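You operate a simulated robot arm through the tools that you are given. There is no shell and no other tool. Be economical: measure what you need, move in short steps, check, and stop when the job is done.

You run a simulated robot arm. Do the job below in one go: nothing can be reset, and whatever is moved stays where it is left.

TASK
Load the yellow rubber block into the turn plate's pocket and turn the plate a quarter turn clockwise.
Fine: bring the pocket to the yellow pointer first; shut the upper drawer.

The check looks at the end state, three seconds after you hand in, the way a careful person would. Anything else that was tipped, shoved, dropped, spilled or broken makes it a failure.

THE ROBOT
A 6-joint arm with a two-finger parallel gripper, fixed in place. Base frame: the origin is at the foot of the arm, x ahead of it, y to its left, z up. Lengths are in mm, angles in rad, forces in N, time in s.
Its first joint turns from -1.152 to 1.152 rad. Payload 2.9 kg.
Tool frame: the origin (TCP) lies between the finger pads and is the grasp point; the fingertips stand 30 mm ahead of it; z points along the fingers, y is the line along which they close. The gripper opens to 110 mm. The fingers are 20 mm wide and 10 mm thick; the gripper's body (48 by 112 mm) begins 55 mm behind the TCP.
Orientation is told as [roll, pitch, yaw] about the base's x, y, z axes, in that order, counted from this pose: with the fingers straight down and closing along the base's y, the tool's x points along the base's -x, its y along +y and its z along -z.

THE INTERFACE
- The arm moves only by the tool servo_tool. Its argument "moves" is a list of rows, each a list of 7 numbers: the shift along the base's x, y, z in cm, then the turn, a rotation vector about the base's x, y, z in rad, then the closure in counts, from 0 (fully open) to 255 (shut). In form: [[tx, ty, tz, ax, ay, az, fingers], ...]. A call has 1 to 8 rows; each row shifts and turns the commanded pose from where the row before left it. Rows are played at 5 a second. More than 50 mm and 0.15 rad between two rows, or a gripper value outside its range, and nothing of the call is played. Where a pose cannot be reached the arm comes as near as it can. A force on the tool above 70 N (or 10 N above the force at the start of the call, whichever is more), or a blocked arm, ends the call early, and 0.2 s more pass. The fingers move at their own pace (about 108 mm/s each) and stop on an object; they squeeze with about 27 N. The grip force told is the motor's: it shows also when the fingers shut on nothing. Time passes only in rows, and 0.2 s behind the last, so rows that do not move let the fingers close. The reply holds the time, the measured pose of the TCP, the force on the tool along the base axes, the opening and the grip force, in the units named above and with some noise, with the torque about the TCP (base axes, N m) and any sound that the robot's microphone picked up.
- Cameras (640 x 400 px; columns grow to the right, rows downward): "scene" is fixed at [86, 437.3, 1414.3]; the picture's right is [-0.72, -0.69, 0.00], its down [-0.25, 0.26, -0.93] and it looks along [0.64, -0.68, -0.36] (base axes); focal length 244 px, centre (320, 200). "wrist" rides on the gripper at [72, 17, -103] in the tool frame; the picture's right is [-0.23, 0.97, 0.00], its down [-0.76, -0.18, -0.62] and it looks along [-0.61, -0.14, 0.78] (tool axes); focal length 222 px, centre (320, 200). There is no depth. A picture from a camera that has moved, and an enlarged one, comes with that camera's place and axes in the base frame and with its lens. The place of the scene camera against the robot may be out by one fixed shift of up to 12 mm in any direction.
- camera(camera): a new picture of that camera. It takes no simulated time.
- zoom(camera, box): a new picture of the part [left, top, right, bottom] of that camera's present view, enlarged. It takes no simulated time.
- close_job(): hands the job in; it is judged then, once.

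Go step by step. Nothing tells you positions but the pictures and the camera data: compare them with the known pose of the tool, close in by small moves and look again before you grip or let go. The budget is 120 turns and 64 pictures, counting those below and the enlarged ones. Unless the task says otherwise, let go and move clear before handing in, and close with one line.

The tools are called after "Call:" as name(argument=value, ...) on one line, values as JSON. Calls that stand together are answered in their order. servo_tool: Moves the arm, as the interface text tells. Its arguments: {"type":"object","properties":{"moves":{"type":"array"}},"required":["moves"]} The other tools are called the same way: camera (camera) takes a picture; zoom (camera, box) takes an enlarged picture of a part of a camera's view; close_job () hands the job in.

At the start:

```text
time: 0.0
ee_pos: [308.4, 74.7, 1366.8]
ee_rot: [0.0, -0.002, -0.001]
contact_force: [0.5, 0.9, -0.7]
torque: [0.01, -0.03, -0.03]
width: 110.0
grasp_force: 0.1
```

scene: 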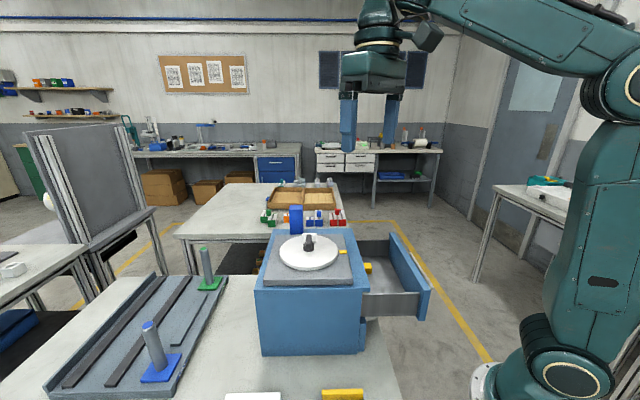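
wrist: 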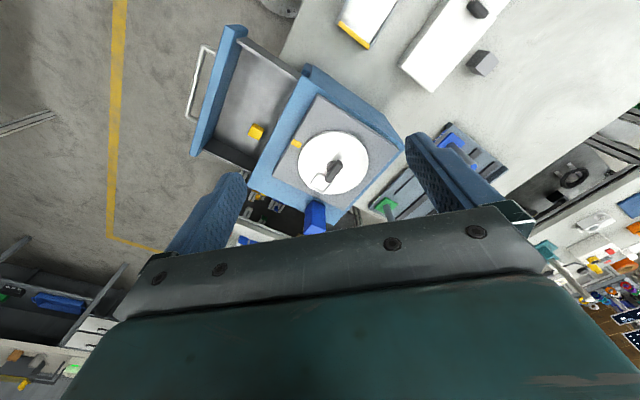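

I see a blue cabinet with a turn plate on top and an open drawer holding a yellow block. I'll zoom in for details before moving.

Call:
zoom(camera="scene", box=[240, 190, 440, 360])

Call:
zoom(camera="wrist", box=[180, 10, 420, 240])

```text
2.35 times, centred on (340, 275) of scene
camera zoom: at [86.0, 437.3, 1414.3], right [-0.72, -0.69, 0.0], down [-0.25, 0.26, -0.93], along [0.64, -0.68, -0.36], focal length 574 px, centre (273, 24)
```

zoom: 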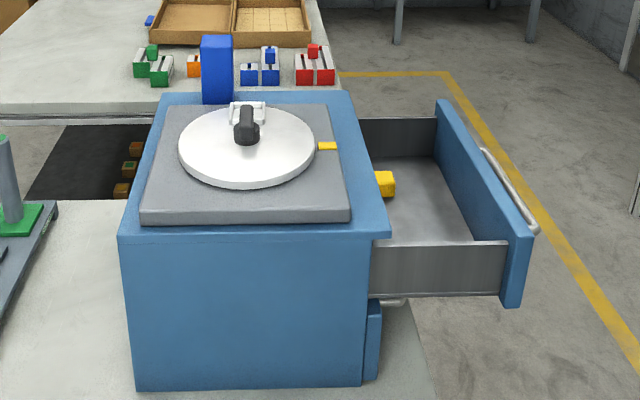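

```text
1.74 times, centred on (300, 125) of wrist
camera zoom: at [235.2, 90.7, 1470.8], right [0.23, 0.97, 0.0], down [0.76, -0.18, 0.62], along [0.61, -0.14, -0.78], focal length 386 px, centre (355, 330)
```

zoom: 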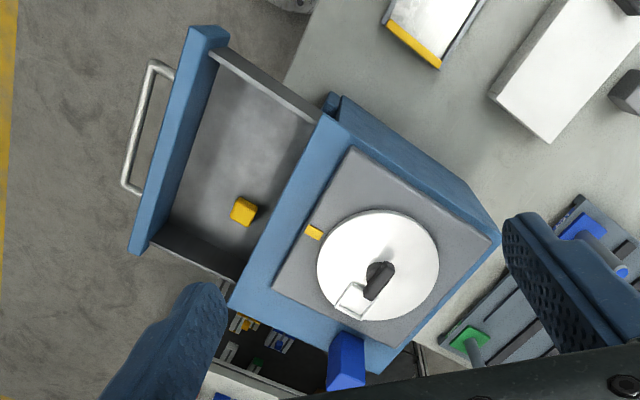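

The plate centre looks to be near (474, 66, 1050) and the block near (400, -104, 960) in the drawer. I'm moving the wrist closer for a better measurement.

Call:
servo_tool(moves=[[0.7, -0.5, -3.9, 0, 0, 0, 0], [0.7, -0.5, -3.9, 0, 0, 0, 0], [0.8, -0.5, -3.9, 0, 0, 0, 0], [0, 0, 0, 0, 0, 0, 0]])

Call:
zoom(camera="wrist", box=[120, 0, 440, 240])

```text
time: 1.0
ee_pos: [329.7, 60.2, 1249.2]
ee_rot: [-0.001, -0.003, 0.002]
contact_force: [0.1, -0.1, 0.4]
torque: [0.01, 0.01, 0.02]
width: 110.1
grasp_force: 0.1
```

```text
1.67 times, centred on (280, 120) of wrist
camera zoom: at [256.3, 76.6, 1352.0], right [0.23, 0.97, 0.0], down [0.76, -0.18, 0.62], along [0.61, -0.14, -0.78], focal length 370 px, centre (387, 333)
```

zoom: 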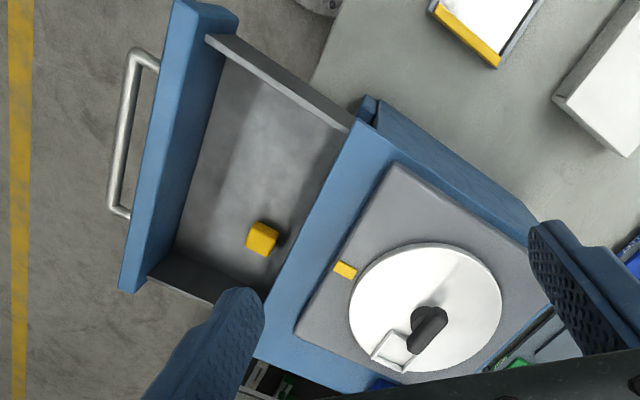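

Two wrist views put the plate centre at about (480, 66), but the height is uncertain. I'm taking a third view from a wider sideways baseline.

Call:
servo_tool(moves=[[3.3, -3.0, -0.8, 0, 0, 0, 0], [3.3, -3.0, -0.8, 0, 0, 0, 0], [3.4, -3.0, -0.8, 0, 0, 0, 0], [0, -3.0, -0.8, 0, 0, 0, 0], [0, 0, 0, 0, 0, 0, 0]])

Call:
camera(camera="wrist")

```text
time: 2.2
ee_pos: [431.3, -60.0, 1218.8]
ee_rot: [0.003, 0.0, 0.002]
contact_force: [-0.5, 0.4, 0.1]
torque: [0.0, 0.05, 0.03]
width: 109.9
grasp_force: 0.1
```

```text
58 pictures are left
camera wrist: at [358.5, -44.0, 1321.6], right [0.23, 0.97, 0.0], down [0.76, -0.18, 0.62], along [0.61, -0.14, -0.78], focal length 222 px, centre (320, 200)
```

wrist: 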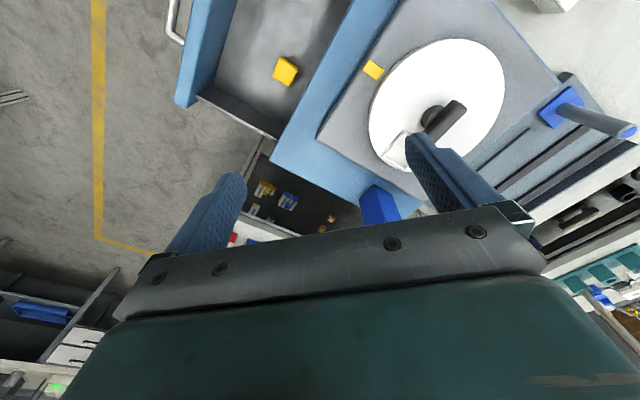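

The pointer is at about (410, 2, 1052), the plate centre at about (463, 68, 1056) and the block at about (401, -104, 952). The cabinet is rotated about 45°. I'm zooming on the block/drawer and on the plate.

Call:
zoom(camera="wrist", box=[180, 0, 340, 160])

Call:
zoom(camera="wrist", box=[300, 20, 560, 230])

Call:
zoom(camera="scene", box=[270, 210, 390, 290])

```text
2.50 times, centred on (260, 80) of wrist
camera zoom: at [358.5, -44.0, 1321.6], right [0.23, 0.97, 0.0], down [0.76, -0.18, 0.62], along [0.61, -0.14, -0.78], focal length 555 px, centre (470, 500)
```

zoom: 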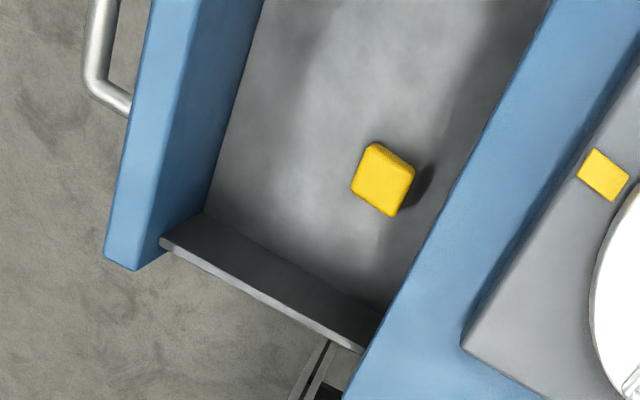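

```text
1.90 times, centred on (430, 125) of wrist
camera zoom: at [358.5, -44.0, 1321.6], right [0.23, 0.97, 0.0], down [0.76, -0.18, 0.62], along [0.61, -0.14, -0.78], focal length 423 px, centre (110, 343)
```

zoom: 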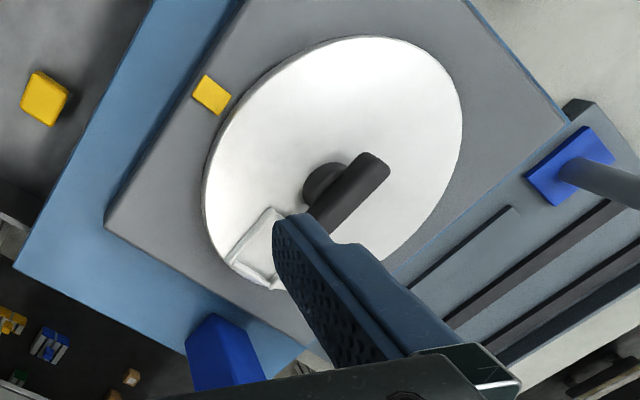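

```text
5.00 times, centred on (330, 250) of scene
camera zoom: at [86.1, 437.2, 1414.3], right [-0.72, -0.69, 0.0], down [-0.25, 0.26, -0.93], along [0.64, -0.68, -0.36], focal length 1219 px, centre (270, -50)
```

zoom: 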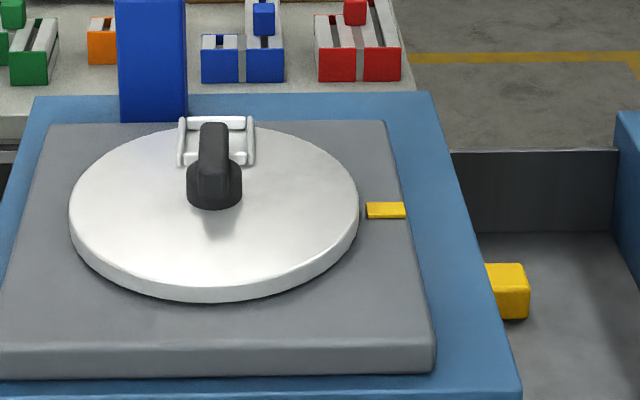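

The pocket sits 90° counter-clockwise of the pointer, and the handle bar is along the pocket's radius, near (467, 67) with its top at about z 1087. I'll first turn the pocket to the pointer by gripping the bar, so I'm moving above it with the yaw at -45°.

Call:
servo_tool(moves=[[0.44, 1.59, -0.49, 0, 0, -0.0982, 0], [0.44, 1.59, -0.49, 0, 0, -0.0982, 0], [0.44, 1.59, -0.49, 0, 0, -0.0982, 0], [0.44, 1.59, -0.49, 0, 0, -0.0982, 0], [0.44, 1.59, -0.49, 0, 0, -0.0982, 0], [0.44, 1.59, -0.49, 0, 0, -0.0982, 0], [0.44, 1.59, -0.49, 0, 0, -0.0982, 0], [0.44, 1.59, -0.49, 0, 0, -0.0982, 0]])

Call:
camera(camera="wrist")

Call:
zoom(camera="scene", box=[220, 130, 420, 290])

```text
time: 4.0
ee_pos: [465.2, 67.8, 1178.9]
ee_rot: [0.003, -0.001, -0.787]
contact_force: [-0.5, 1.0, 0.1]
torque: [-0.01, 0.02, -0.01]
width: 109.8
grasp_force: 0.0
```

```text
54 pictures are left
camera wrist: at [425.1, 129.4, 1282.2], right [0.85, 0.53, 0.0], down [0.41, -0.66, 0.62], along [0.33, -0.53, -0.78], focal length 222 px, centre (320, 200)
```

wrist: 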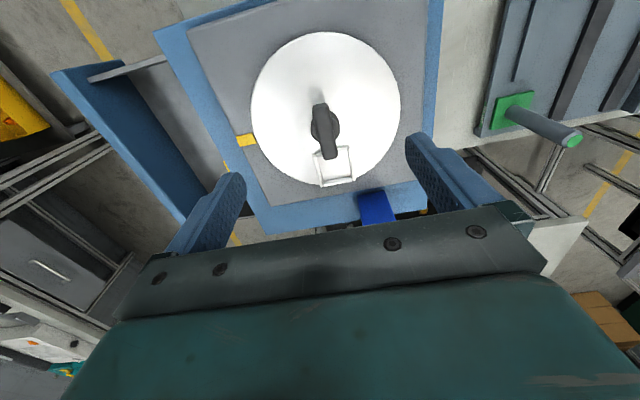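

```text
2.50 times, centred on (320, 210) of scene
camera zoom: at [86.0, 437.3, 1414.3], right [-0.72, -0.69, 0.0], down [-0.25, 0.26, -0.93], along [0.64, -0.68, -0.36], focal length 610 px, centre (320, 175)
```

zoom: 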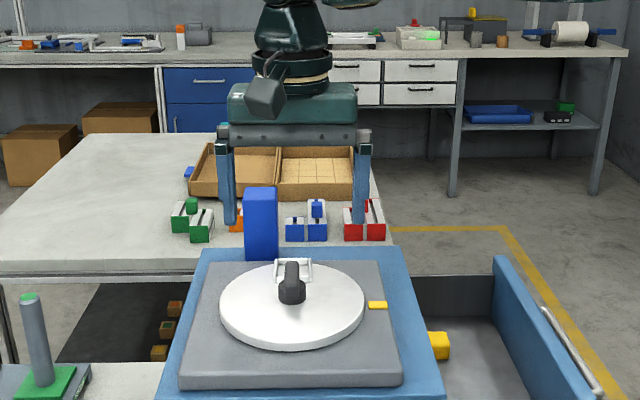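

The view agrees with my estimate. I'm zooming on the knob for the centre and bar angle.

Call:
zoom(camera="wrist", box=[220, 20, 420, 200])

```text
2.22 times, centred on (320, 110) of wrist
camera zoom: at [425.1, 129.4, 1282.2], right [0.85, 0.53, 0.0], down [0.41, -0.66, 0.62], along [0.33, -0.53, -0.78], focal length 494 px, centre (320, 400)
```

zoom: 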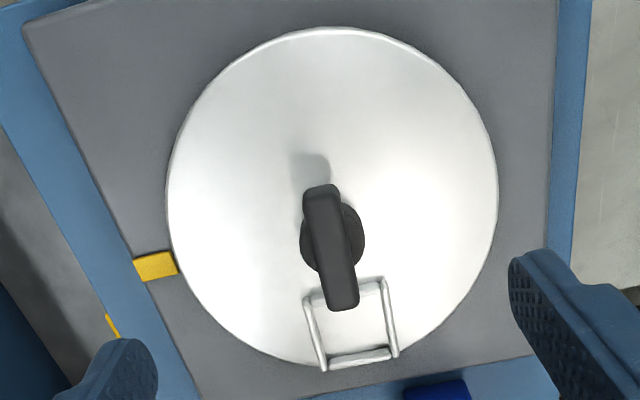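

The plate centre is (472.5, 64.5), the bar and pocket direction is about -45.5°, and the pointer is at -135.3°. So bringing the pocket to the pointer needs a 90° clockwise turn. I'm descending onto the bar.

Call:
servo_tool(moves=[[0.72, -0.33, -2.0, 0, 0, 0, 0], [0, 0, -2.0, 0, 0, 0, 0], [0, 0, -2.0, 0, 0, 0, 0], [0, 0, -1.8, 0, 0, 0, 0], [0, 0, 0, 0, 0, 0, 0]])

Call:
camera(camera="wrist")

Call:
zoom(camera="scene", box=[250, 180, 390, 290])

```text
time: 5.2
ee_pos: [472.5, 63.1, 1100.9]
ee_rot: [0.0, 0.0, -0.786]
contact_force: [0.1, 0.3, 0.5]
torque: [0.02, 0.01, 0.03]
width: 110.0
grasp_force: 0.0
```

```text
51 pictures are left
camera wrist: at [432.6, 125.4, 1204.4], right [0.85, 0.53, 0.0], down [0.41, -0.66, 0.62], along [0.33, -0.53, -0.78], focal length 222 px, centre (320, 200)
```

wrist: 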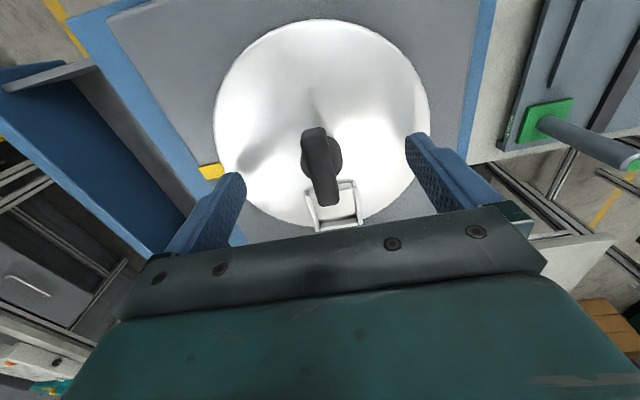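

```text
3.64 times, centred on (320, 235) of scene
camera zoom: at [86.0, 437.3, 1414.3], right [-0.72, -0.69, 0.0], down [-0.25, 0.26, -0.93], along [0.64, -0.68, -0.36], focal length 887 px, centre (320, 73)
```

zoom: 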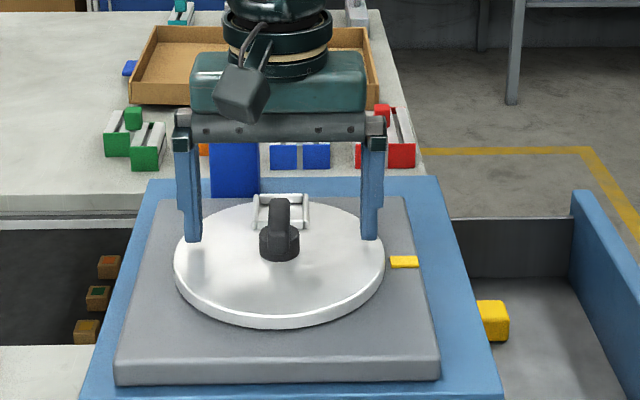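

The fingers straddle the bar symmetrically. I'm closing and reading the width.

Call:
servo_tool(moves=[[0, 0, 0, 0, 0, 0, 255], [0, 0, 0, 0, 0, 0, 255], [0, 0, 0, 0, 0, 0, 255], [0, 0, 0, 0, 0, 0, 255]])

Call:
zoom(camera="wrist", box=[220, 20, 420, 200])

```text
time: 6.2
ee_pos: [474.3, 64.5, 1101.4]
ee_rot: [0.002, -0.001, -0.783]
contact_force: [10.7, 11.6, -5.8]
torque: [0.09, -0.88, -0.05]
width: 27.0
grasp_force: 45.0
```

```text
2.22 times, centred on (320, 110) of wrist
camera zoom: at [433.1, 126.3, 1204.6], right [0.85, 0.53, 0.0], down [0.41, -0.66, 0.62], along [0.33, -0.53, -0.78], focal length 494 px, centre (320, 400)
```

zoom: 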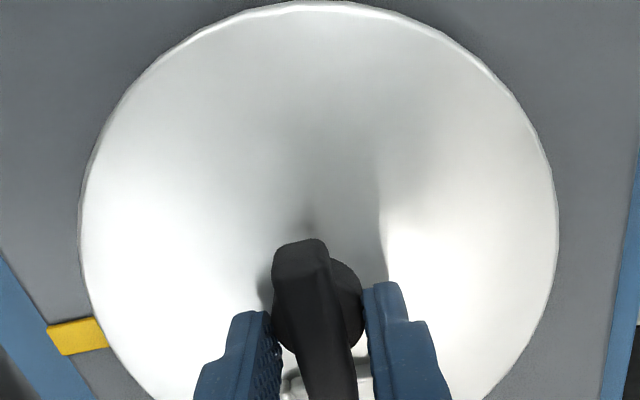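

The width of 27 mm shows I'm on the round hub rather than the bar, and slightly off centre. I'll open, rise 8 mm, correct the centre, and close on the bar.

Call:
servo_tool(moves=[[0, 0, 0, 0, 0, 0, 120], [0, 0, 0, 0, 0, 0, 120], [0.17, 0.12, 0.8, 0, 0, 0, 120], [0, 0, 0, 0, 0, 0, 255], [0, 0, 0, 0, 0, 0, 255], [0, 0, 0, 0, 0, 0, 255]])

```text
time: 7.6
ee_pos: [473.5, 63.8, 1109.3]
ee_rot: [-0.002, 0.002, -0.787]
contact_force: [-10.3, -9.9, 4.2]
torque: [0.3, 0.8, 0.2]
width: 14.7
grasp_force: 44.9
```

The width is now 14.7 mm, so the bar is gripped. I'm easing the side force and starting the clockwise turn gently.

Call:
servo_tool(moves=[[-0.08, -0.07, 0, 0, 0, 0, 255], [0, 0, 0, 0, 0, -0.07, 255], [0, 0, 0, 0, 0, -0.07, 255], [0, 0, 0, 0, 0, -0.07, 255], [0, 0, 0, 0, 0, 0, 255]])

Call:
camera(camera="scene")

```text
time: 8.8
ee_pos: [473.9, 63.5, 1110.1]
ee_rot: [0.002, 0.0, -0.995]
contact_force: [-4.6, -12.6, -1.4]
torque: [-0.2, 0.27, 1.34]
width: 19.1
grasp_force: 45.0
```

```text
48 pictures are left
```

scene: 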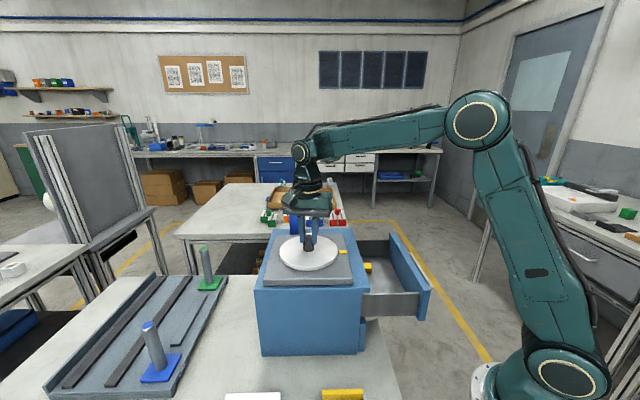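

The jaw spread to 19 mm with 1.3 N·m of torque, so the plate may resist. I'm looking at whether it moved.

Call:
zoom(camera="scene", box=[260, 200, 380, 280])

Call:
zoom(camera="wrist", box=[180, 10, 460, 220])

```text
5.00 times, centred on (320, 240) of scene
camera zoom: at [85.9, 436.9, 1414.5], right [-0.72, -0.69, 0.0], down [-0.25, 0.26, -0.93], along [0.64, -0.67, -0.36], focal length 1219 px, centre (320, 0)
```

zoom: 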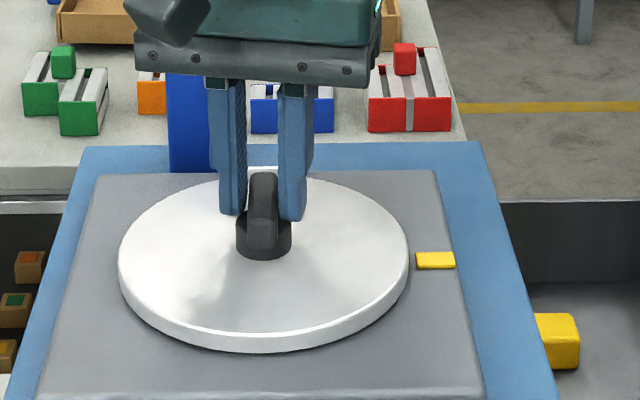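

```text
1.90 times, centred on (320, 115) of wrist
camera zoom: at [447.8, 133.2, 1212.7], right [0.94, 0.34, 0.0], down [0.26, -0.74, 0.62], along [0.21, -0.59, -0.78], focal length 423 px, centre (320, 362)
```

zoom: 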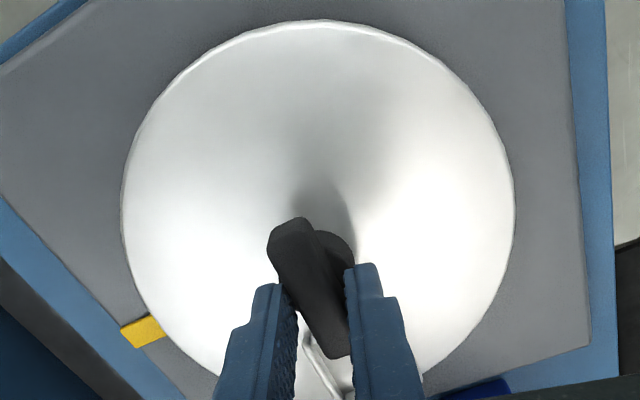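

The plate hasn't turned yet. I'll hold the torque to see whether it creeps (damping) or is stuck (friction).

Call:
servo_tool(moves=[[0, 0, 0, 0, 0, 0, 255], [0, 0, 0, 0, 0, 0, 255], [0, 0, 0, 0, 0, 0, 255], [0, 0, 0, 0, 0, 0, 255], [0, 0, 0, 0, 0, -0.05, 255], [0, 0, 0, 0, 0, -0.05, 255], [0, 0, 0, 0, 0, 0, 255]])

Call:
zoom(camera="wrist", box=[180, 10, 460, 220])

```text
time: 10.4
ee_pos: [473.1, 64.3, 1109.3]
ee_rot: [0.0, 0.0, -1.097]
contact_force: [-1.9, -10.9, -1.0]
torque: [0.06, 0.44, 1.54]
width: 21.8
grasp_force: 45.1
```

```text
1.90 times, centred on (320, 115) of wrist
camera zoom: at [454.7, 135.6, 1212.7], right [0.97, 0.24, 0.0], down [0.19, -0.76, 0.62], along [0.15, -0.6, -0.78], focal length 423 px, centre (320, 362)
```

zoom: 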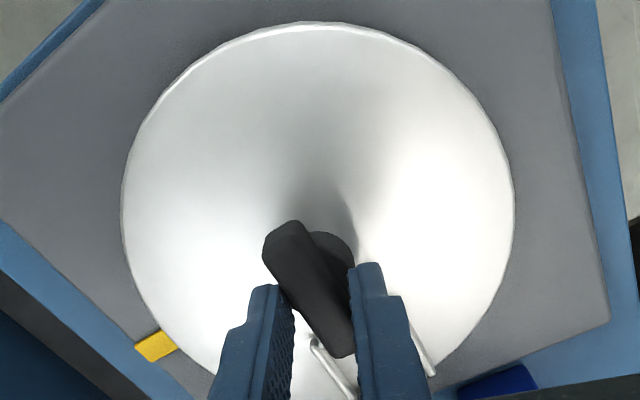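

It's stuck at 1.5 N·m clockwise. I'll unwind and probe a little counter-clockwise with the same grip to learn whether this is friction or a stop.

Call:
servo_tool(moves=[[0, 0, 0, 0, 0, 0.1, 255], [0, 0, 0, 0, 0, 0.1, 255], [0, 0, 0, 0, 0, 0.11, 255], [0, 0, 0, 0, 0, 0, 255], [0, 0, 0, 0, 0, 0.07, 255], [0, 0, 0, 0, 0, 0.07, 255], [0, 0, 0, 0, 0, 0.07, 255], [0, 0, 0, 0, 0, 0, 255]])

Call:
zoom(camera="scene", box=[260, 200, 380, 280])

```text
time: 12.2
ee_pos: [472.5, 64.7, 1109.6]
ee_rot: [-0.001, -0.001, -0.573]
contact_force: [-15.4, 7.9, 0.4]
torque: [0.21, 0.37, 0.01]
width: 14.8
grasp_force: 45.3
```

```text
5.00 times, centred on (320, 240) of scene
camera zoom: at [85.5, 437.5, 1414.3], right [-0.72, -0.69, 0.0], down [-0.25, 0.26, -0.93], along [0.64, -0.68, -0.36], focal length 1219 px, centre (320, 0)
```

zoom: 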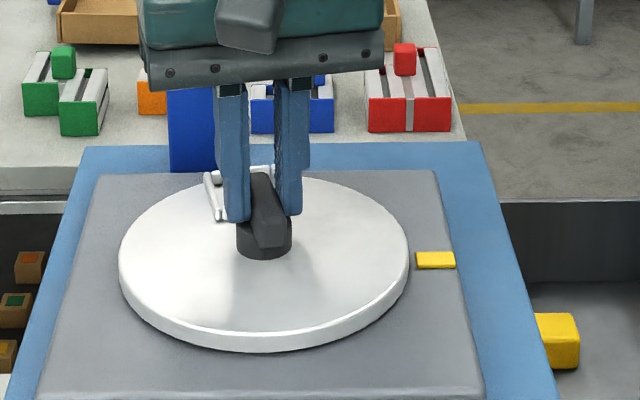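

Counter-clockwise it turns freely, so the start position is a clockwise end stop. The pocket must therefore reach the pointer the long way, 270° counter-clockwise, and I'm continuing that way.

Call:
servo_tool(moves=[[-0.15, 0.1, 0, 0, 0, 0.12, 255], [0, 0, 0, 0, 0, 0.14, 255], [0, 0, 0, 0, 0, 0.14, 255], [0, 0, 0, 0, 0, 0.14, 255], [0, 0, 0, 0, 0, 0.14, 255], [0, 0, 0, 0, 0, 0.14, 255], [0, 0, 0, 0, 0, 0.14, 255], [0, 0, 0, 0, 0, 0.14, 255]])

Call:
zoom(camera="scene", box=[260, 180, 380, 280])

```text
time: 14.0
ee_pos: [472.7, 65.0, 1109.2]
ee_rot: [0.001, -0.004, 0.528]
contact_force: [5.5, 10.5, -5.1]
torque: [0.37, -0.37, -0.01]
width: 14.8
grasp_force: 44.9
```

```text
4.00 times, centred on (320, 230) of scene
camera zoom: at [86.3, 437.6, 1414.2], right [-0.72, -0.69, 0.0], down [-0.25, 0.26, -0.93], along [0.64, -0.68, -0.36], focal length 975 px, centre (320, 80)
```

zoom: 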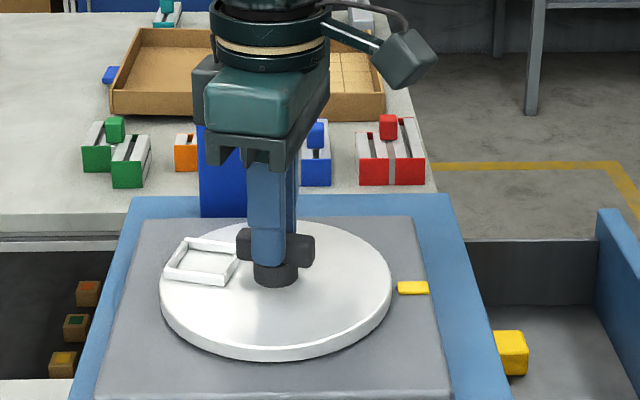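

The pocket is following the tool. I'm continuing counter-clockwise.

Call:
servo_tool(moves=[[0, 0, 0, 0, 0, 0.14, 255], [0, 0, 0, 0, 0, 0.14, 255], [0, 0, 0, 0, 0, 0.14, 255], [0, 0, 0, 0, 0, 0.14, 255], [0, 0, 0, 0, 0, 0.14, 255], [0, 0, 0, 0, 0, 0.14, 255], [0, 0, 0, 0, 0, 0.14, 255], [0, 0, 0, 0, 0, 0.14, 255]])

```text
time: 15.8
ee_pos: [472.7, 65.8, 1110.0]
ee_rot: [-0.001, -0.002, 1.648]
contact_force: [11.0, 12.4, -4.0]
torque: [0.28, -0.26, 0.01]
width: 14.8
grasp_force: 44.9
```

Call:
servo_tool(moves=[[0, 0, 0, 0, 0, 0.14, 255], [0, 0, 0, 0, 0, 0.14, 255], [0, 0, 0, 0, 0, 0.14, 255], [0, 0, 0, 0, 0, 0, 255]])

Call:
camera(camera="wrist")

Call:
camera(camera="scene")

```text
time: 16.8
ee_pos: [472.0, 66.5, 1108.9]
ee_rot: [0.001, 0.0, 2.067]
contact_force: [4.5, 11.7, 2.9]
torque: [0.57, 0.06, 0.03]
width: 14.7
grasp_force: 45.4
```

```text
42 pictures are left
camera wrist: at [491.3, -6.7, 1212.7], right [-0.96, -0.26, 0.0], down [-0.21, 0.75, 0.62], along [-0.17, 0.6, -0.78], focal length 222 px, centre (320, 200)
```

wrist: 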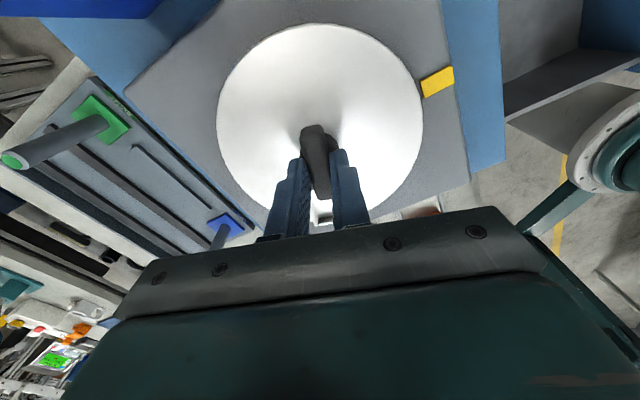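

```text
41 pictures are left
```

scene: 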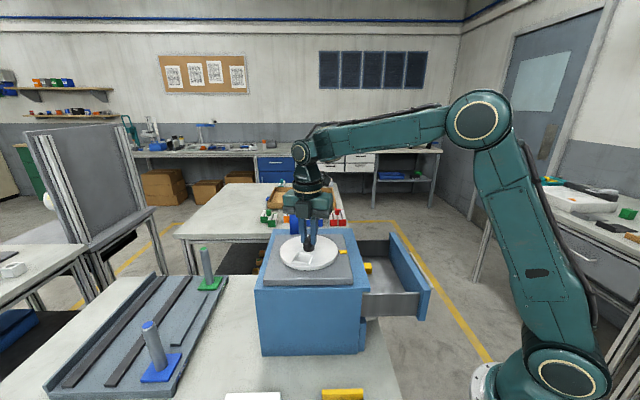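

The pocket is now at about +2.07 rad. I'll release, lift, swing the tool back by π, and regrip.

Call:
servo_tool(moves=[[0, 0, 0, 0, 0, 0, 60], [0, 0, 0, 0, 0, 0, 60], [0, 0.1, 2.0, 0, 0, 0, 60], [0, 0, 2.0, 0, 0, -0.1496, 60], [0, 0, 0, 0, 0, -0.1496, 60], [0, 0, 0, 0, 0, -0.1496, 60], [0, 0, 0, 0, 0, -0.1496, 60], [0, 0, 0, 0, 0, -0.1496, 60]])

Call:
servo_tool(moves=[[0, 0, 0, 0, 0, -0.1496, 60], [0, 0, 0, 0, 0, -0.1496, 60], [0, 0, 0, 0, 0, -0.1496, 60], [0, 0, 0, 0, 0, -0.1496, 60], [0, 0, 0, 0, 0, -0.1496, 60], [0, 0, 0, 0, 0, -0.1496, 60], [0, 0, 0, 0, 0, -0.1496, 60], [0, 0, 0, 0, 0, -0.1496, 60]])

Call:
servo_tool(moves=[[0, 0, 0, 0, 0, -0.1496, 60], [0, 0, 0, 0, 0, -0.1496, 60], [0, 0, 0, 0, 0, -0.1496, 60], [0, 0, 0, 0, 0, -0.1496, 60], [0, 0, 0, 0, 0, -0.1496, 60], [0, 0, 0, 0, 0, -0.1496, 60], [0, 0, 0, 0, 0, -0.1496, 60], [0, 0, 0, 0, 0, -0.1496, 60]])

Call:
camera(camera="wrist")

```text
time: 18.6
ee_pos: [470.5, 67.4, 1149.3]
ee_rot: [0.0, -0.002, 1.313]
contact_force: [0.6, 0.1, 0.1]
torque: [0.01, -0.01, -0.02]
width: 84.2
grasp_force: 0.0
```

```text
time: 20.4
ee_pos: [473.3, 65.6, 1149.8]
ee_rot: [0.001, -0.001, 0.118]
contact_force: [0.2, 0.5, 0.3]
torque: [0.02, 0.0, 0.0]
width: 84.1
grasp_force: 0.1
```

```text
time: 22.2
ee_pos: [472.3, 66.6, 1149.9]
ee_rot: [0.0, -0.002, -1.079]
contact_force: [-0.3, 0.3, -0.3]
torque: [-0.02, 0.04, 0.01]
width: 84.3
grasp_force: 0.1
```

```text
40 pictures are left
camera wrist: at [452.1, 137.2, 1252.6], right [0.97, 0.26, 0.0], down [0.2, -0.75, 0.62], along [0.16, -0.6, -0.78], focal length 222 px, centre (320, 200)
```

wrist: 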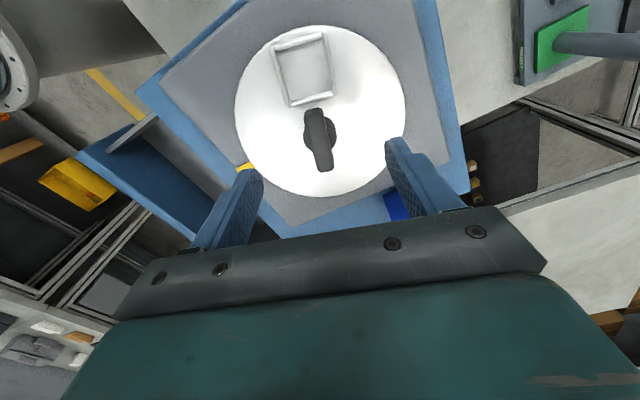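

The pocket is clearly visible now. I'm descending and regripping the bar.

Call:
servo_tool(moves=[[0, -0.1, -2.0, 0, 0, 0, 60], [0, 0, -2.0, 0, 0, 0, 60], [0, 0, 0, 0, 0, 0, 60], [0, 0, 0, 0, 0, 0, 255], [0, 0, 0, 0, 0, 0, 255], [0, 0, 0, 0, 0, 0, 255]])

```text
time: 23.6
ee_pos: [474.2, 62.5, 1109.0]
ee_rot: [0.002, 0.001, -1.077]
contact_force: [1.4, 0.5, -2.5]
torque: [-0.3, -0.16, 0.0]
width: 14.9
grasp_force: 44.9
```

Call:
servo_tool(moves=[[0, 0, 0, 0, 0, 0.14, 255], [0, 0, 0, 0, 0, 0.14, 255], [0, 0, 0, 0, 0, 0.14, 255], [0, 0, 0, 0, 0, 0.14, 255], [0, 0, 0, 0, 0, 0.14, 255], [0, 0, 0, 0, 0, 0.14, 255], [0, 0, 0, 0, 0, 0.14, 255], [0, 0, 0, 0, 0, 0.14, 255]])

Call:
servo_tool(moves=[[0, 0, 0, 0, 0, 0.14, 255], [0, 0, 0, 0, 0, 0.14, 255], [0, 0, 0, 0, 0, 0.14, 255], [0, 0, 0, 0, 0, 0.12, 255], [0, 0, 0, 0, 0, 0.1, 255], [0, 0, 0, 0, 0, 0.1, 255], [0, 0, 0, 0, 0, 0, 255]])

Call:
camera(camera="wrist")

Call:
zoom(camera="scene", box=[260, 180, 380, 280])

```text
time: 25.4
ee_pos: [474.6, 64.5, 1107.9]
ee_rot: [0.001, -0.005, 0.045]
contact_force: [26.8, -3.4, -13.5]
torque: [-0.2, 0.29, -0.03]
width: 14.8
grasp_force: 45.1
```

```text
time: 27.0
ee_pos: [472.1, 65.8, 1109.7]
ee_rot: [-0.002, -0.005, 0.789]
contact_force: [19.9, 13.2, -17.5]
torque: [0.83, -0.87, -0.09]
width: 14.8
grasp_force: 45.4
```

```text
39 pictures are left
camera wrist: at [409.2, 26.1, 1211.7], right [-0.53, 0.85, 0.0], down [0.66, 0.41, 0.63], along [0.53, 0.33, -0.78], focal length 222 px, centre (320, 200)
```

wrist: 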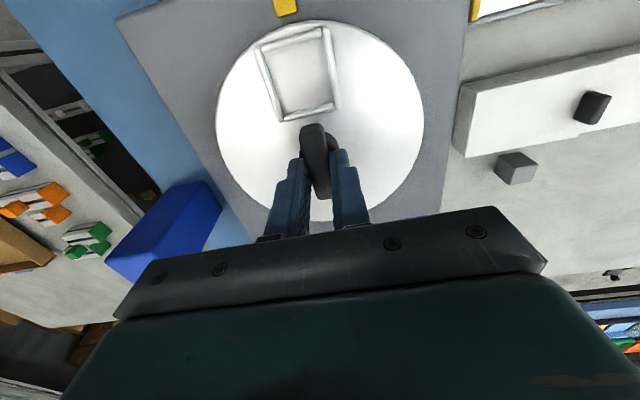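

```text
4.00 times, centred on (320, 230) of scene
camera zoom: at [86.9, 437.7, 1414.1], right [-0.72, -0.69, 0.0], down [-0.25, 0.26, -0.93], along [0.64, -0.68, -0.36], focal length 975 px, centre (320, 80)
```

zoom: 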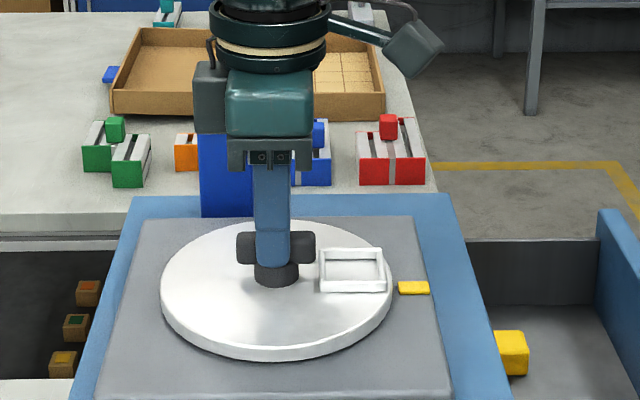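

The pocket is at the pointer, with its centre at about (437.5, 29.4). I'm releasing, lifting, and moving over the block in the drawer at the same yaw, which suits the block.

Call:
servo_tool(moves=[[0, 0, 0, 0, 0, 0, 60], [0, 0, 0, 0, 0, 0, 60], [0, 0, 3.0, 0, 0, 0, 60], [-1.4, -3.4, 1.5, 0, 0, 0, 60], [-1.4, -3.4, 0, 0, 0, 0, 60], [-1.4, -3.4, 0, 0, 0, 0, 60], [-1.4, -3.4, 0, 0, 0, 0, 60], [-1.4, -3.4, 0, 0, 0, 0, 60]])

Call:
servo_tool(moves=[[0, 0, -4.0, 0, 0, 0, 60], [0, 0, -3.0, 0, 0, 0, 60], [0, 0, 0, 0, 0, 0, 60]])

Call:
camera(camera="wrist")

Call:
zoom(camera="scene", box=[260, 170, 440, 320])

```text
time: 28.8
ee_pos: [403.6, -104.7, 1154.4]
ee_rot: [0.0, -0.002, 0.785]
contact_force: [0.3, 0.3, 1.3]
torque: [0.0, 0.0, 0.02]
width: 84.1
grasp_force: 0.0
```

```text
time: 29.6
ee_pos: [402.6, -104.1, 1083.0]
ee_rot: [0.001, -0.002, 0.785]
contact_force: [-0.3, -0.1, 0.3]
torque: [0.01, 0.01, -0.02]
width: 84.2
grasp_force: 0.0
```

```text
37 pictures are left
camera wrist: at [338.3, -144.3, 1187.0], right [-0.53, 0.85, 0.0], down [0.66, 0.41, 0.62], along [0.53, 0.33, -0.78], focal length 222 px, centre (320, 200)
```

wrist: 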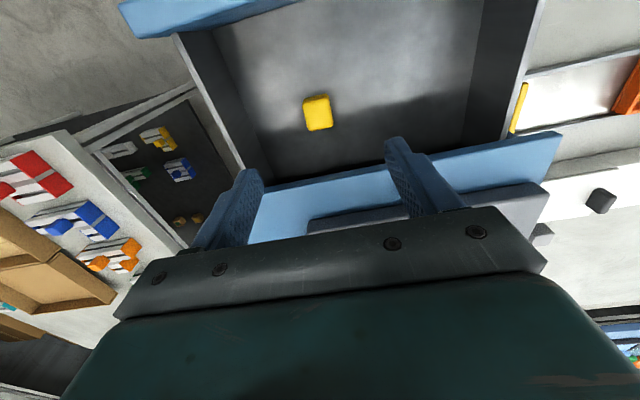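

```text
2.67 times, centred on (350, 245) of scene
camera zoom: at [86.0, 437.3, 1414.3], right [-0.72, -0.69, 0.0], down [-0.25, 0.26, -0.93], along [0.64, -0.68, -0.36], focal length 650 px, centre (240, 80)
```

zoom: 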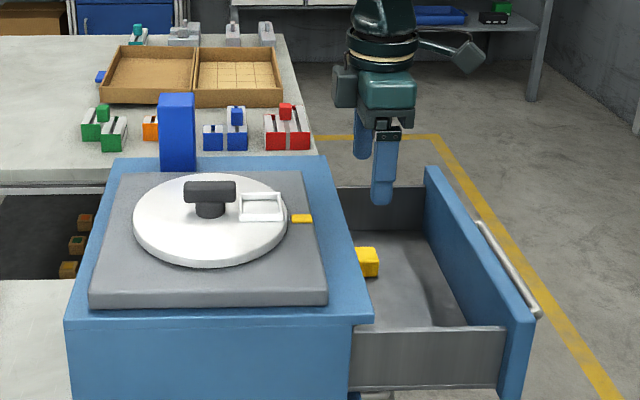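

Call:
zoom(camera="wrist", box=[240, 50, 400, 180])

```text
3.08 times, centred on (320, 115) of wrist
camera zoom: at [338.3, -144.3, 1187.0], right [-0.53, 0.85, 0.0], down [0.66, 0.41, 0.62], along [0.53, 0.33, -0.78], focal length 684 px, centre (320, 462)
```

zoom: 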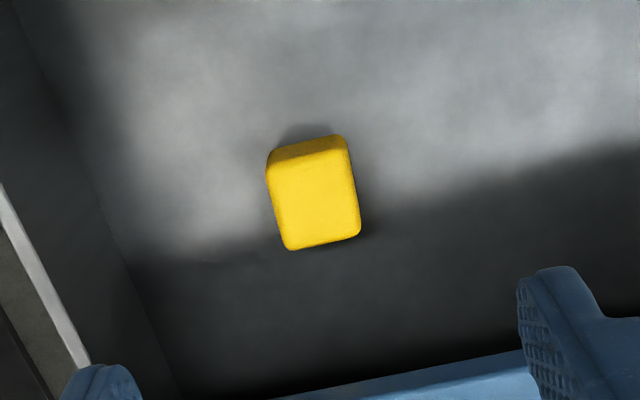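

The block's top centre is (400.5, -106.8), about 26 mm square, with a yaw of about 43°. I'm descending around it, staying clear of the floor.

Call:
servo_tool(moves=[[-0.23, -0.25, -3.0, 0, 0, -0.035, 60], [0, 0, -3.0, 0, 0, 0, 60], [0, 0, -3.0, 0, 0, 0, 60], [0, 0, -1.2, 0, 0, 0, 60], [0, 0, 0, 0, 0, 0, 60]])

Call:
camera(camera="wrist")

Call:
zoom(camera="scene", box=[340, 210, 440, 300])

```text
time: 30.8
ee_pos: [400.6, -106.1, 980.6]
ee_rot: [0.0, -0.002, 0.749]
contact_force: [0.2, 0.6, -0.2]
torque: [0.01, 0.04, 0.01]
width: 84.0
grasp_force: 0.0
```

```text
34 pictures are left
camera wrist: at [336.0, -144.4, 1084.2], right [-0.5, 0.87, 0.0], down [0.68, 0.39, 0.62], along [0.54, 0.31, -0.78], focal length 222 px, centre (320, 200)
```

wrist: 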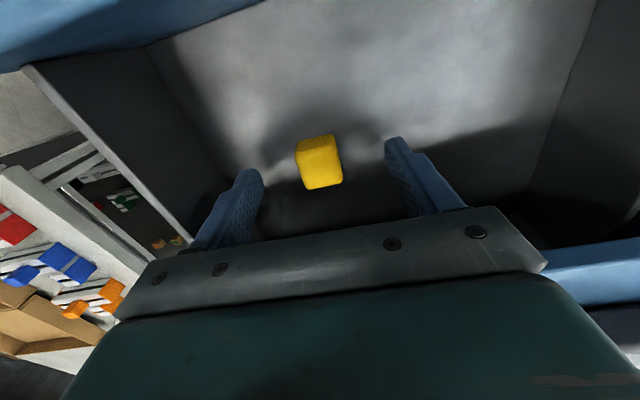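

```text
4.44 times, centred on (390, 255) of scene
camera zoom: at [86.0, 437.3, 1414.3], right [-0.72, -0.69, 0.0], down [-0.25, 0.26, -0.93], along [0.64, -0.68, -0.36], focal length 1084 px, centre (9, -44)
```

zoom: 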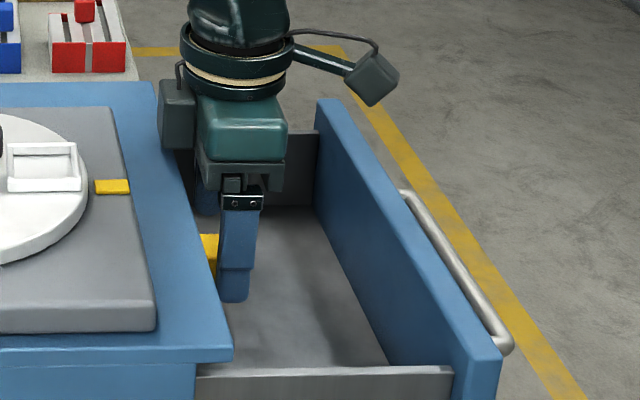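

The block's top appears to be at about z 950, level with the fingertips now, and it is centred between them. I'm going down 12 mm more and looking again.

Call:
servo_tool(moves=[[0.1, 0.05, -0.6, 0, 0, 0, 60], [0, 0, -0.6, 0, 0, 0, 60], [0, 0, 0, 0, 0, 0, 60]])

Call:
zoom(camera="wrist", box=[220, 90, 420, 220])

```text
time: 31.6
ee_pos: [401.1, -106.3, 969.5]
ee_rot: [-0.001, 0.0, 0.748]
contact_force: [-1.5, -0.8, 12.7]
torque: [0.42, -0.3, 0.07]
width: 84.5
grasp_force: 0.0
```

```text
3.08 times, centred on (320, 155) of wrist
camera zoom: at [336.7, -144.3, 1073.7], right [-0.5, 0.87, 0.0], down [0.68, 0.39, 0.63], along [0.54, 0.31, -0.78], focal length 684 px, centre (320, 338)
```

zoom: 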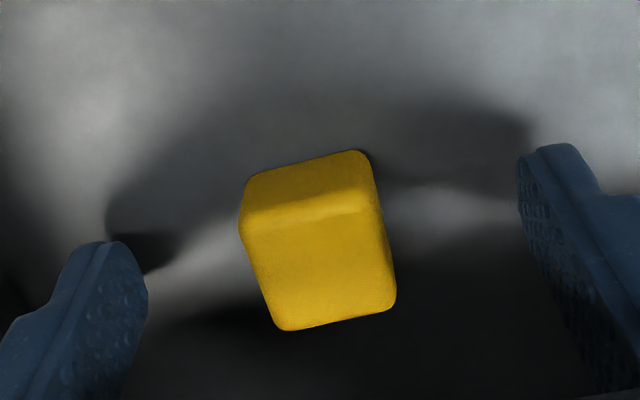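

The tips touched the drawer floor at about z 939.5. I'll raise to grip only the upper half of the block, so the fingers clear the pocket rails later, and then close.

Call:
servo_tool(moves=[[0, 0, 1.2, 0, 0, 0, 60], [0, 0, 0, 0, 0, 0, 60]])

Call:
servo_tool(moves=[[0, 0, 0.05, 0, 0, 0, 150], [0, 0, 0, 0, 0, 0, 255], [0, 0, 0, 0, 0, 0, 255], [0, 0, 0, 0, 0, 0, 255], [0, 0, 0, 0, 0, 0, 255]])

Call:
zoom(camera="wrist", box=[220, 90, 420, 220])

```text
time: 32.2
ee_pos: [400.9, -106.7, 983.8]
ee_rot: [0.002, -0.001, 0.749]
contact_force: [-0.7, -0.5, 0.4]
torque: [0.0, -0.01, -0.02]
width: 84.4
grasp_force: 0.1
```

```text
time: 33.4
ee_pos: [402.0, -106.7, 983.1]
ee_rot: [0.0, -0.002, 0.748]
contact_force: [-0.7, -0.1, 1.6]
torque: [0.01, 0.03, 0.06]
width: 26.8
grasp_force: 26.8
```

```text
3.08 times, centred on (320, 155) of wrist
camera zoom: at [336.2, -144.5, 1086.4], right [-0.5, 0.87, 0.0], down [0.68, 0.39, 0.62], along [0.54, 0.31, -0.78], focal length 684 px, centre (320, 338)
```

zoom: 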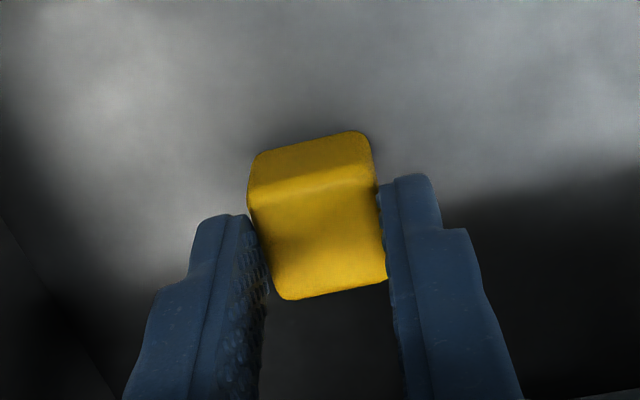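

The block is gripped (26.8 mm) and sits about 4 mm towards the drawer front relative to the TCP. I'm lifting it straight up.

Call:
servo_tool(moves=[[0, 0, 1.5, 0, 0, 0, 255], [0, 0, 3.5, 0, 0, 0, 255], [0, 0, 4.0, 0, 0, 0, 255], [0, 0, 4.0, 0, 0, 0, 255], [0, 0, 3.0, 0, 0, 0, 255], [0, 0, 0, 0, 0, 0, 255]])

Call:
servo_tool(moves=[[1.0, 3.5, 0, 0, 0, 0.01, 255], [1.0, 3.5, 0, 0, 0, 0.01, 255], [1.0, 3.5, 0, 0, 0, 0.01, 255], [0.9, 3.4, 0, 0, 0, 0.007, 255], [0, 0, 0, 0, 0, 0, 255]])

Call:
camera(camera="wrist")

Call:
zoom(camera="scene", box=[260, 180, 380, 280])

```text
time: 34.8
ee_pos: [402.3, -106.9, 1143.0]
ee_rot: [0.002, 0.0, 0.75]
contact_force: [0.2, -0.3, -1.0]
torque: [0.0, 0.02, -0.01]
width: 26.8
grasp_force: 26.6
```

```text
time: 36.0
ee_pos: [439.6, 33.6, 1141.0]
ee_rot: [-0.001, -0.002, 0.785]
contact_force: [0.0, -0.4, 0.8]
torque: [-0.01, -0.02, -0.03]
width: 26.9
grasp_force: 26.3
```

```text
30 pictures are left
camera wrist: at [376.0, -5.9, 1244.7], right [-0.53, 0.85, 0.0], down [0.66, 0.41, 0.62], along [0.53, 0.33, -0.78], focal length 222 px, centre (320, 200)
```

wrist: 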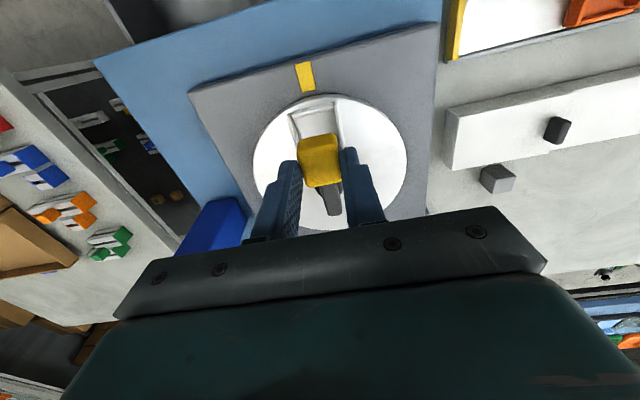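

```text
4.00 times, centred on (320, 230) of scene
camera zoom: at [86.0, 437.3, 1414.3], right [-0.72, -0.69, 0.0], down [-0.25, 0.26, -0.93], along [0.64, -0.68, -0.36], focal length 975 px, centre (320, 80)
```

zoom: 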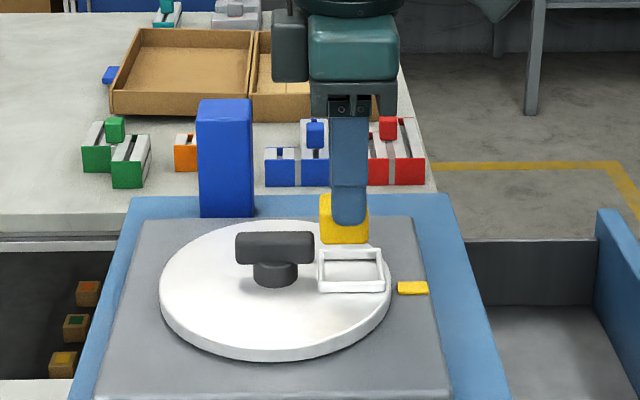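

The block is held above the pocket area. I'm zooming to align it with the pocket.

Call:
zoom(camera="wrist", box=[240, 50, 420, 220])

Call:
zoom(camera="scene", box=[295, 220, 355, 265])

```text
2.35 times, centred on (330, 135) of wrist
camera zoom: at [376.0, -5.9, 1244.7], right [-0.53, 0.85, 0.0], down [0.66, 0.41, 0.62], along [0.53, 0.33, -0.78], focal length 523 px, centre (296, 353)
```

zoom: 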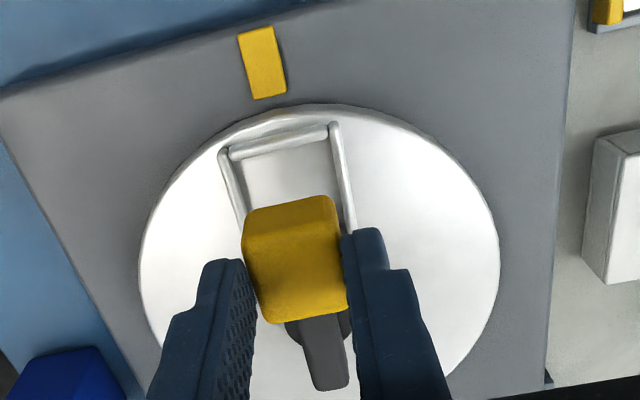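

```text
8.89 times, centred on (325, 242) of scene
camera zoom: at [86.0, 437.3, 1414.3], right [-0.72, -0.69, 0.0], down [-0.25, 0.26, -0.93], along [0.64, -0.68, -0.36], focal length 2167 px, centre (276, -178)
```

zoom: 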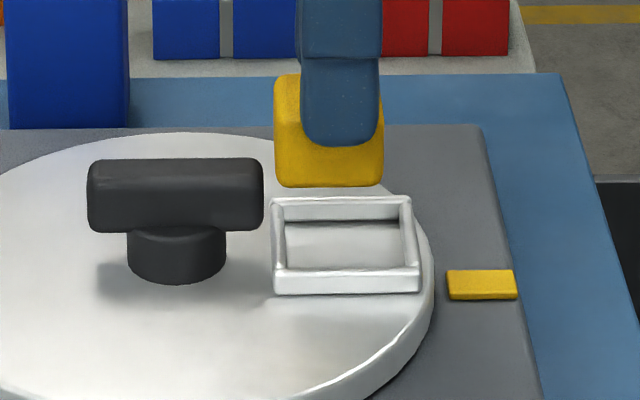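

The block is about 31 mm radially and the pocket about 34 mm, so I need roughly 1 mm accuracy. I'm shifting (-2.8, -3.7) mm, lowering to just above the rails, and checking again.

Call:
servo_tool(moves=[[-0.28, -0.37, -0.8, 0, 0, 0, 255], [0, 0, -0.8, 0, 0, 0, 255], [0, 0, -0.6, 0, 0, 0, 255], [0, 0, 0, 0, 0, 0, 255]])

Call:
zoom(camera="scene", box=[295, 220, 355, 265])

Call:
zoom(camera="wrist", box=[240, 50, 420, 220])

```text
time: 37.0
ee_pos: [437.0, 28.9, 1119.8]
ee_rot: [0.0, -0.002, 0.786]
contact_force: [-0.4, -0.6, -0.6]
torque: [0.01, -0.02, 0.02]
width: 27.1
grasp_force: 26.9
```

```text
8.89 times, centred on (325, 242) of scene
camera zoom: at [86.0, 437.3, 1414.3], right [-0.72, -0.69, 0.0], down [-0.25, 0.26, -0.93], along [0.64, -0.68, -0.36], focal length 2167 px, centre (276, -178)
```

zoom: 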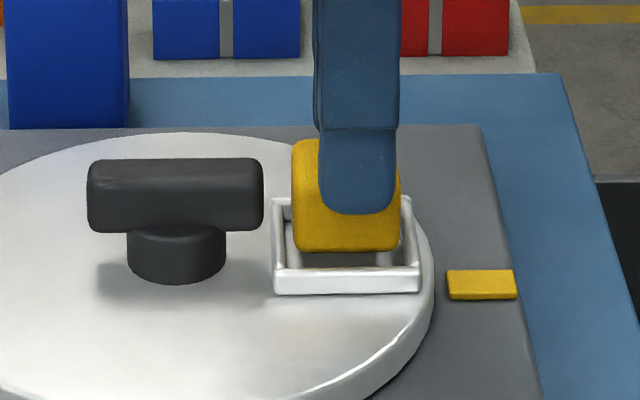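

```text
2.35 times, centred on (330, 135) of wrist
camera zoom: at [373.6, -10.8, 1222.5], right [-0.53, 0.85, 0.0], down [0.66, 0.41, 0.62], along [0.53, 0.33, -0.78], focal length 523 px, centre (296, 353)
```

zoom: 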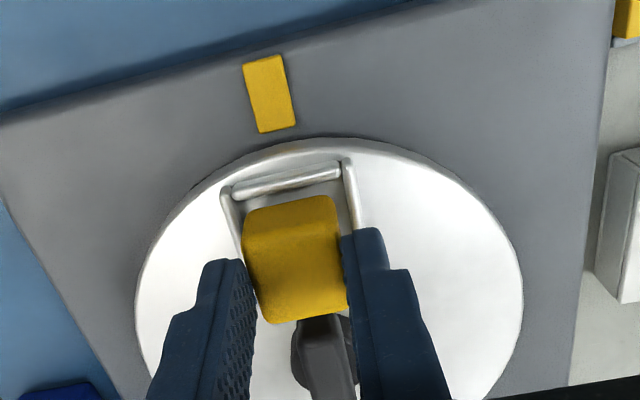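

Alignment looks good in both views. I'm lowering the block into the pocket gently.

Call:
servo_tool(moves=[[0, 0, -0.4, 0, 0, 0, 255], [0, 0, -0.4, 0, 0, 0, 255], [0, 0, -0.3, 0, 0, 0, 255], [0, 0, 0, 0, 0, 0, 255]])

Call:
zoom(camera="scene", box=[295, 220, 355, 265])

```text
time: 38.0
ee_pos: [437.9, 29.0, 1111.6]
ee_rot: [-0.002, -0.005, 0.785]
contact_force: [-1.6, -1.0, 23.6]
torque: [-0.02, 0.24, 0.0]
width: 26.9
grasp_force: 27.0
```

```text
8.89 times, centred on (325, 242) of scene
camera zoom: at [85.6, 437.2, 1414.4], right [-0.72, -0.69, 0.0], down [-0.25, 0.26, -0.93], along [0.64, -0.68, -0.36], focal length 2167 px, centre (276, -178)
```

zoom: 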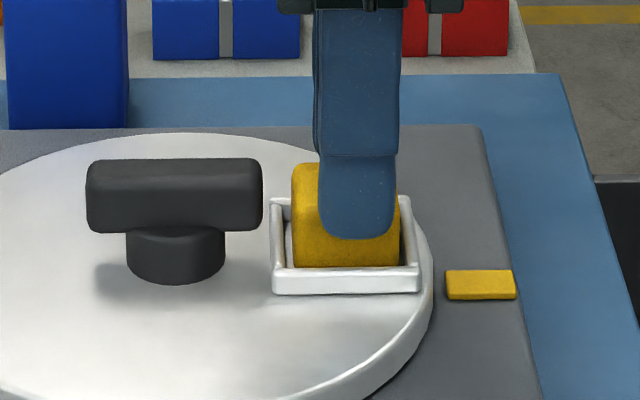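

I've got 24 N of contact. I'm checking in the wrist view whether the block is seated on the floor or caught on a rail.

Call:
zoom(camera="wrist", box=[260, 80, 380, 190])

```text
3.64 times, centred on (320, 135) of wrist
camera zoom: at [372.9, -11.2, 1214.3], right [-0.53, 0.85, 0.0], down [0.66, 0.41, 0.63], along [0.53, 0.33, -0.78], focal length 808 px, centre (320, 436)
```

zoom: 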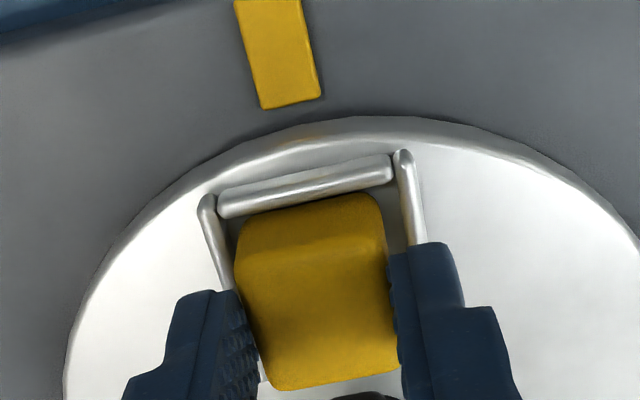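

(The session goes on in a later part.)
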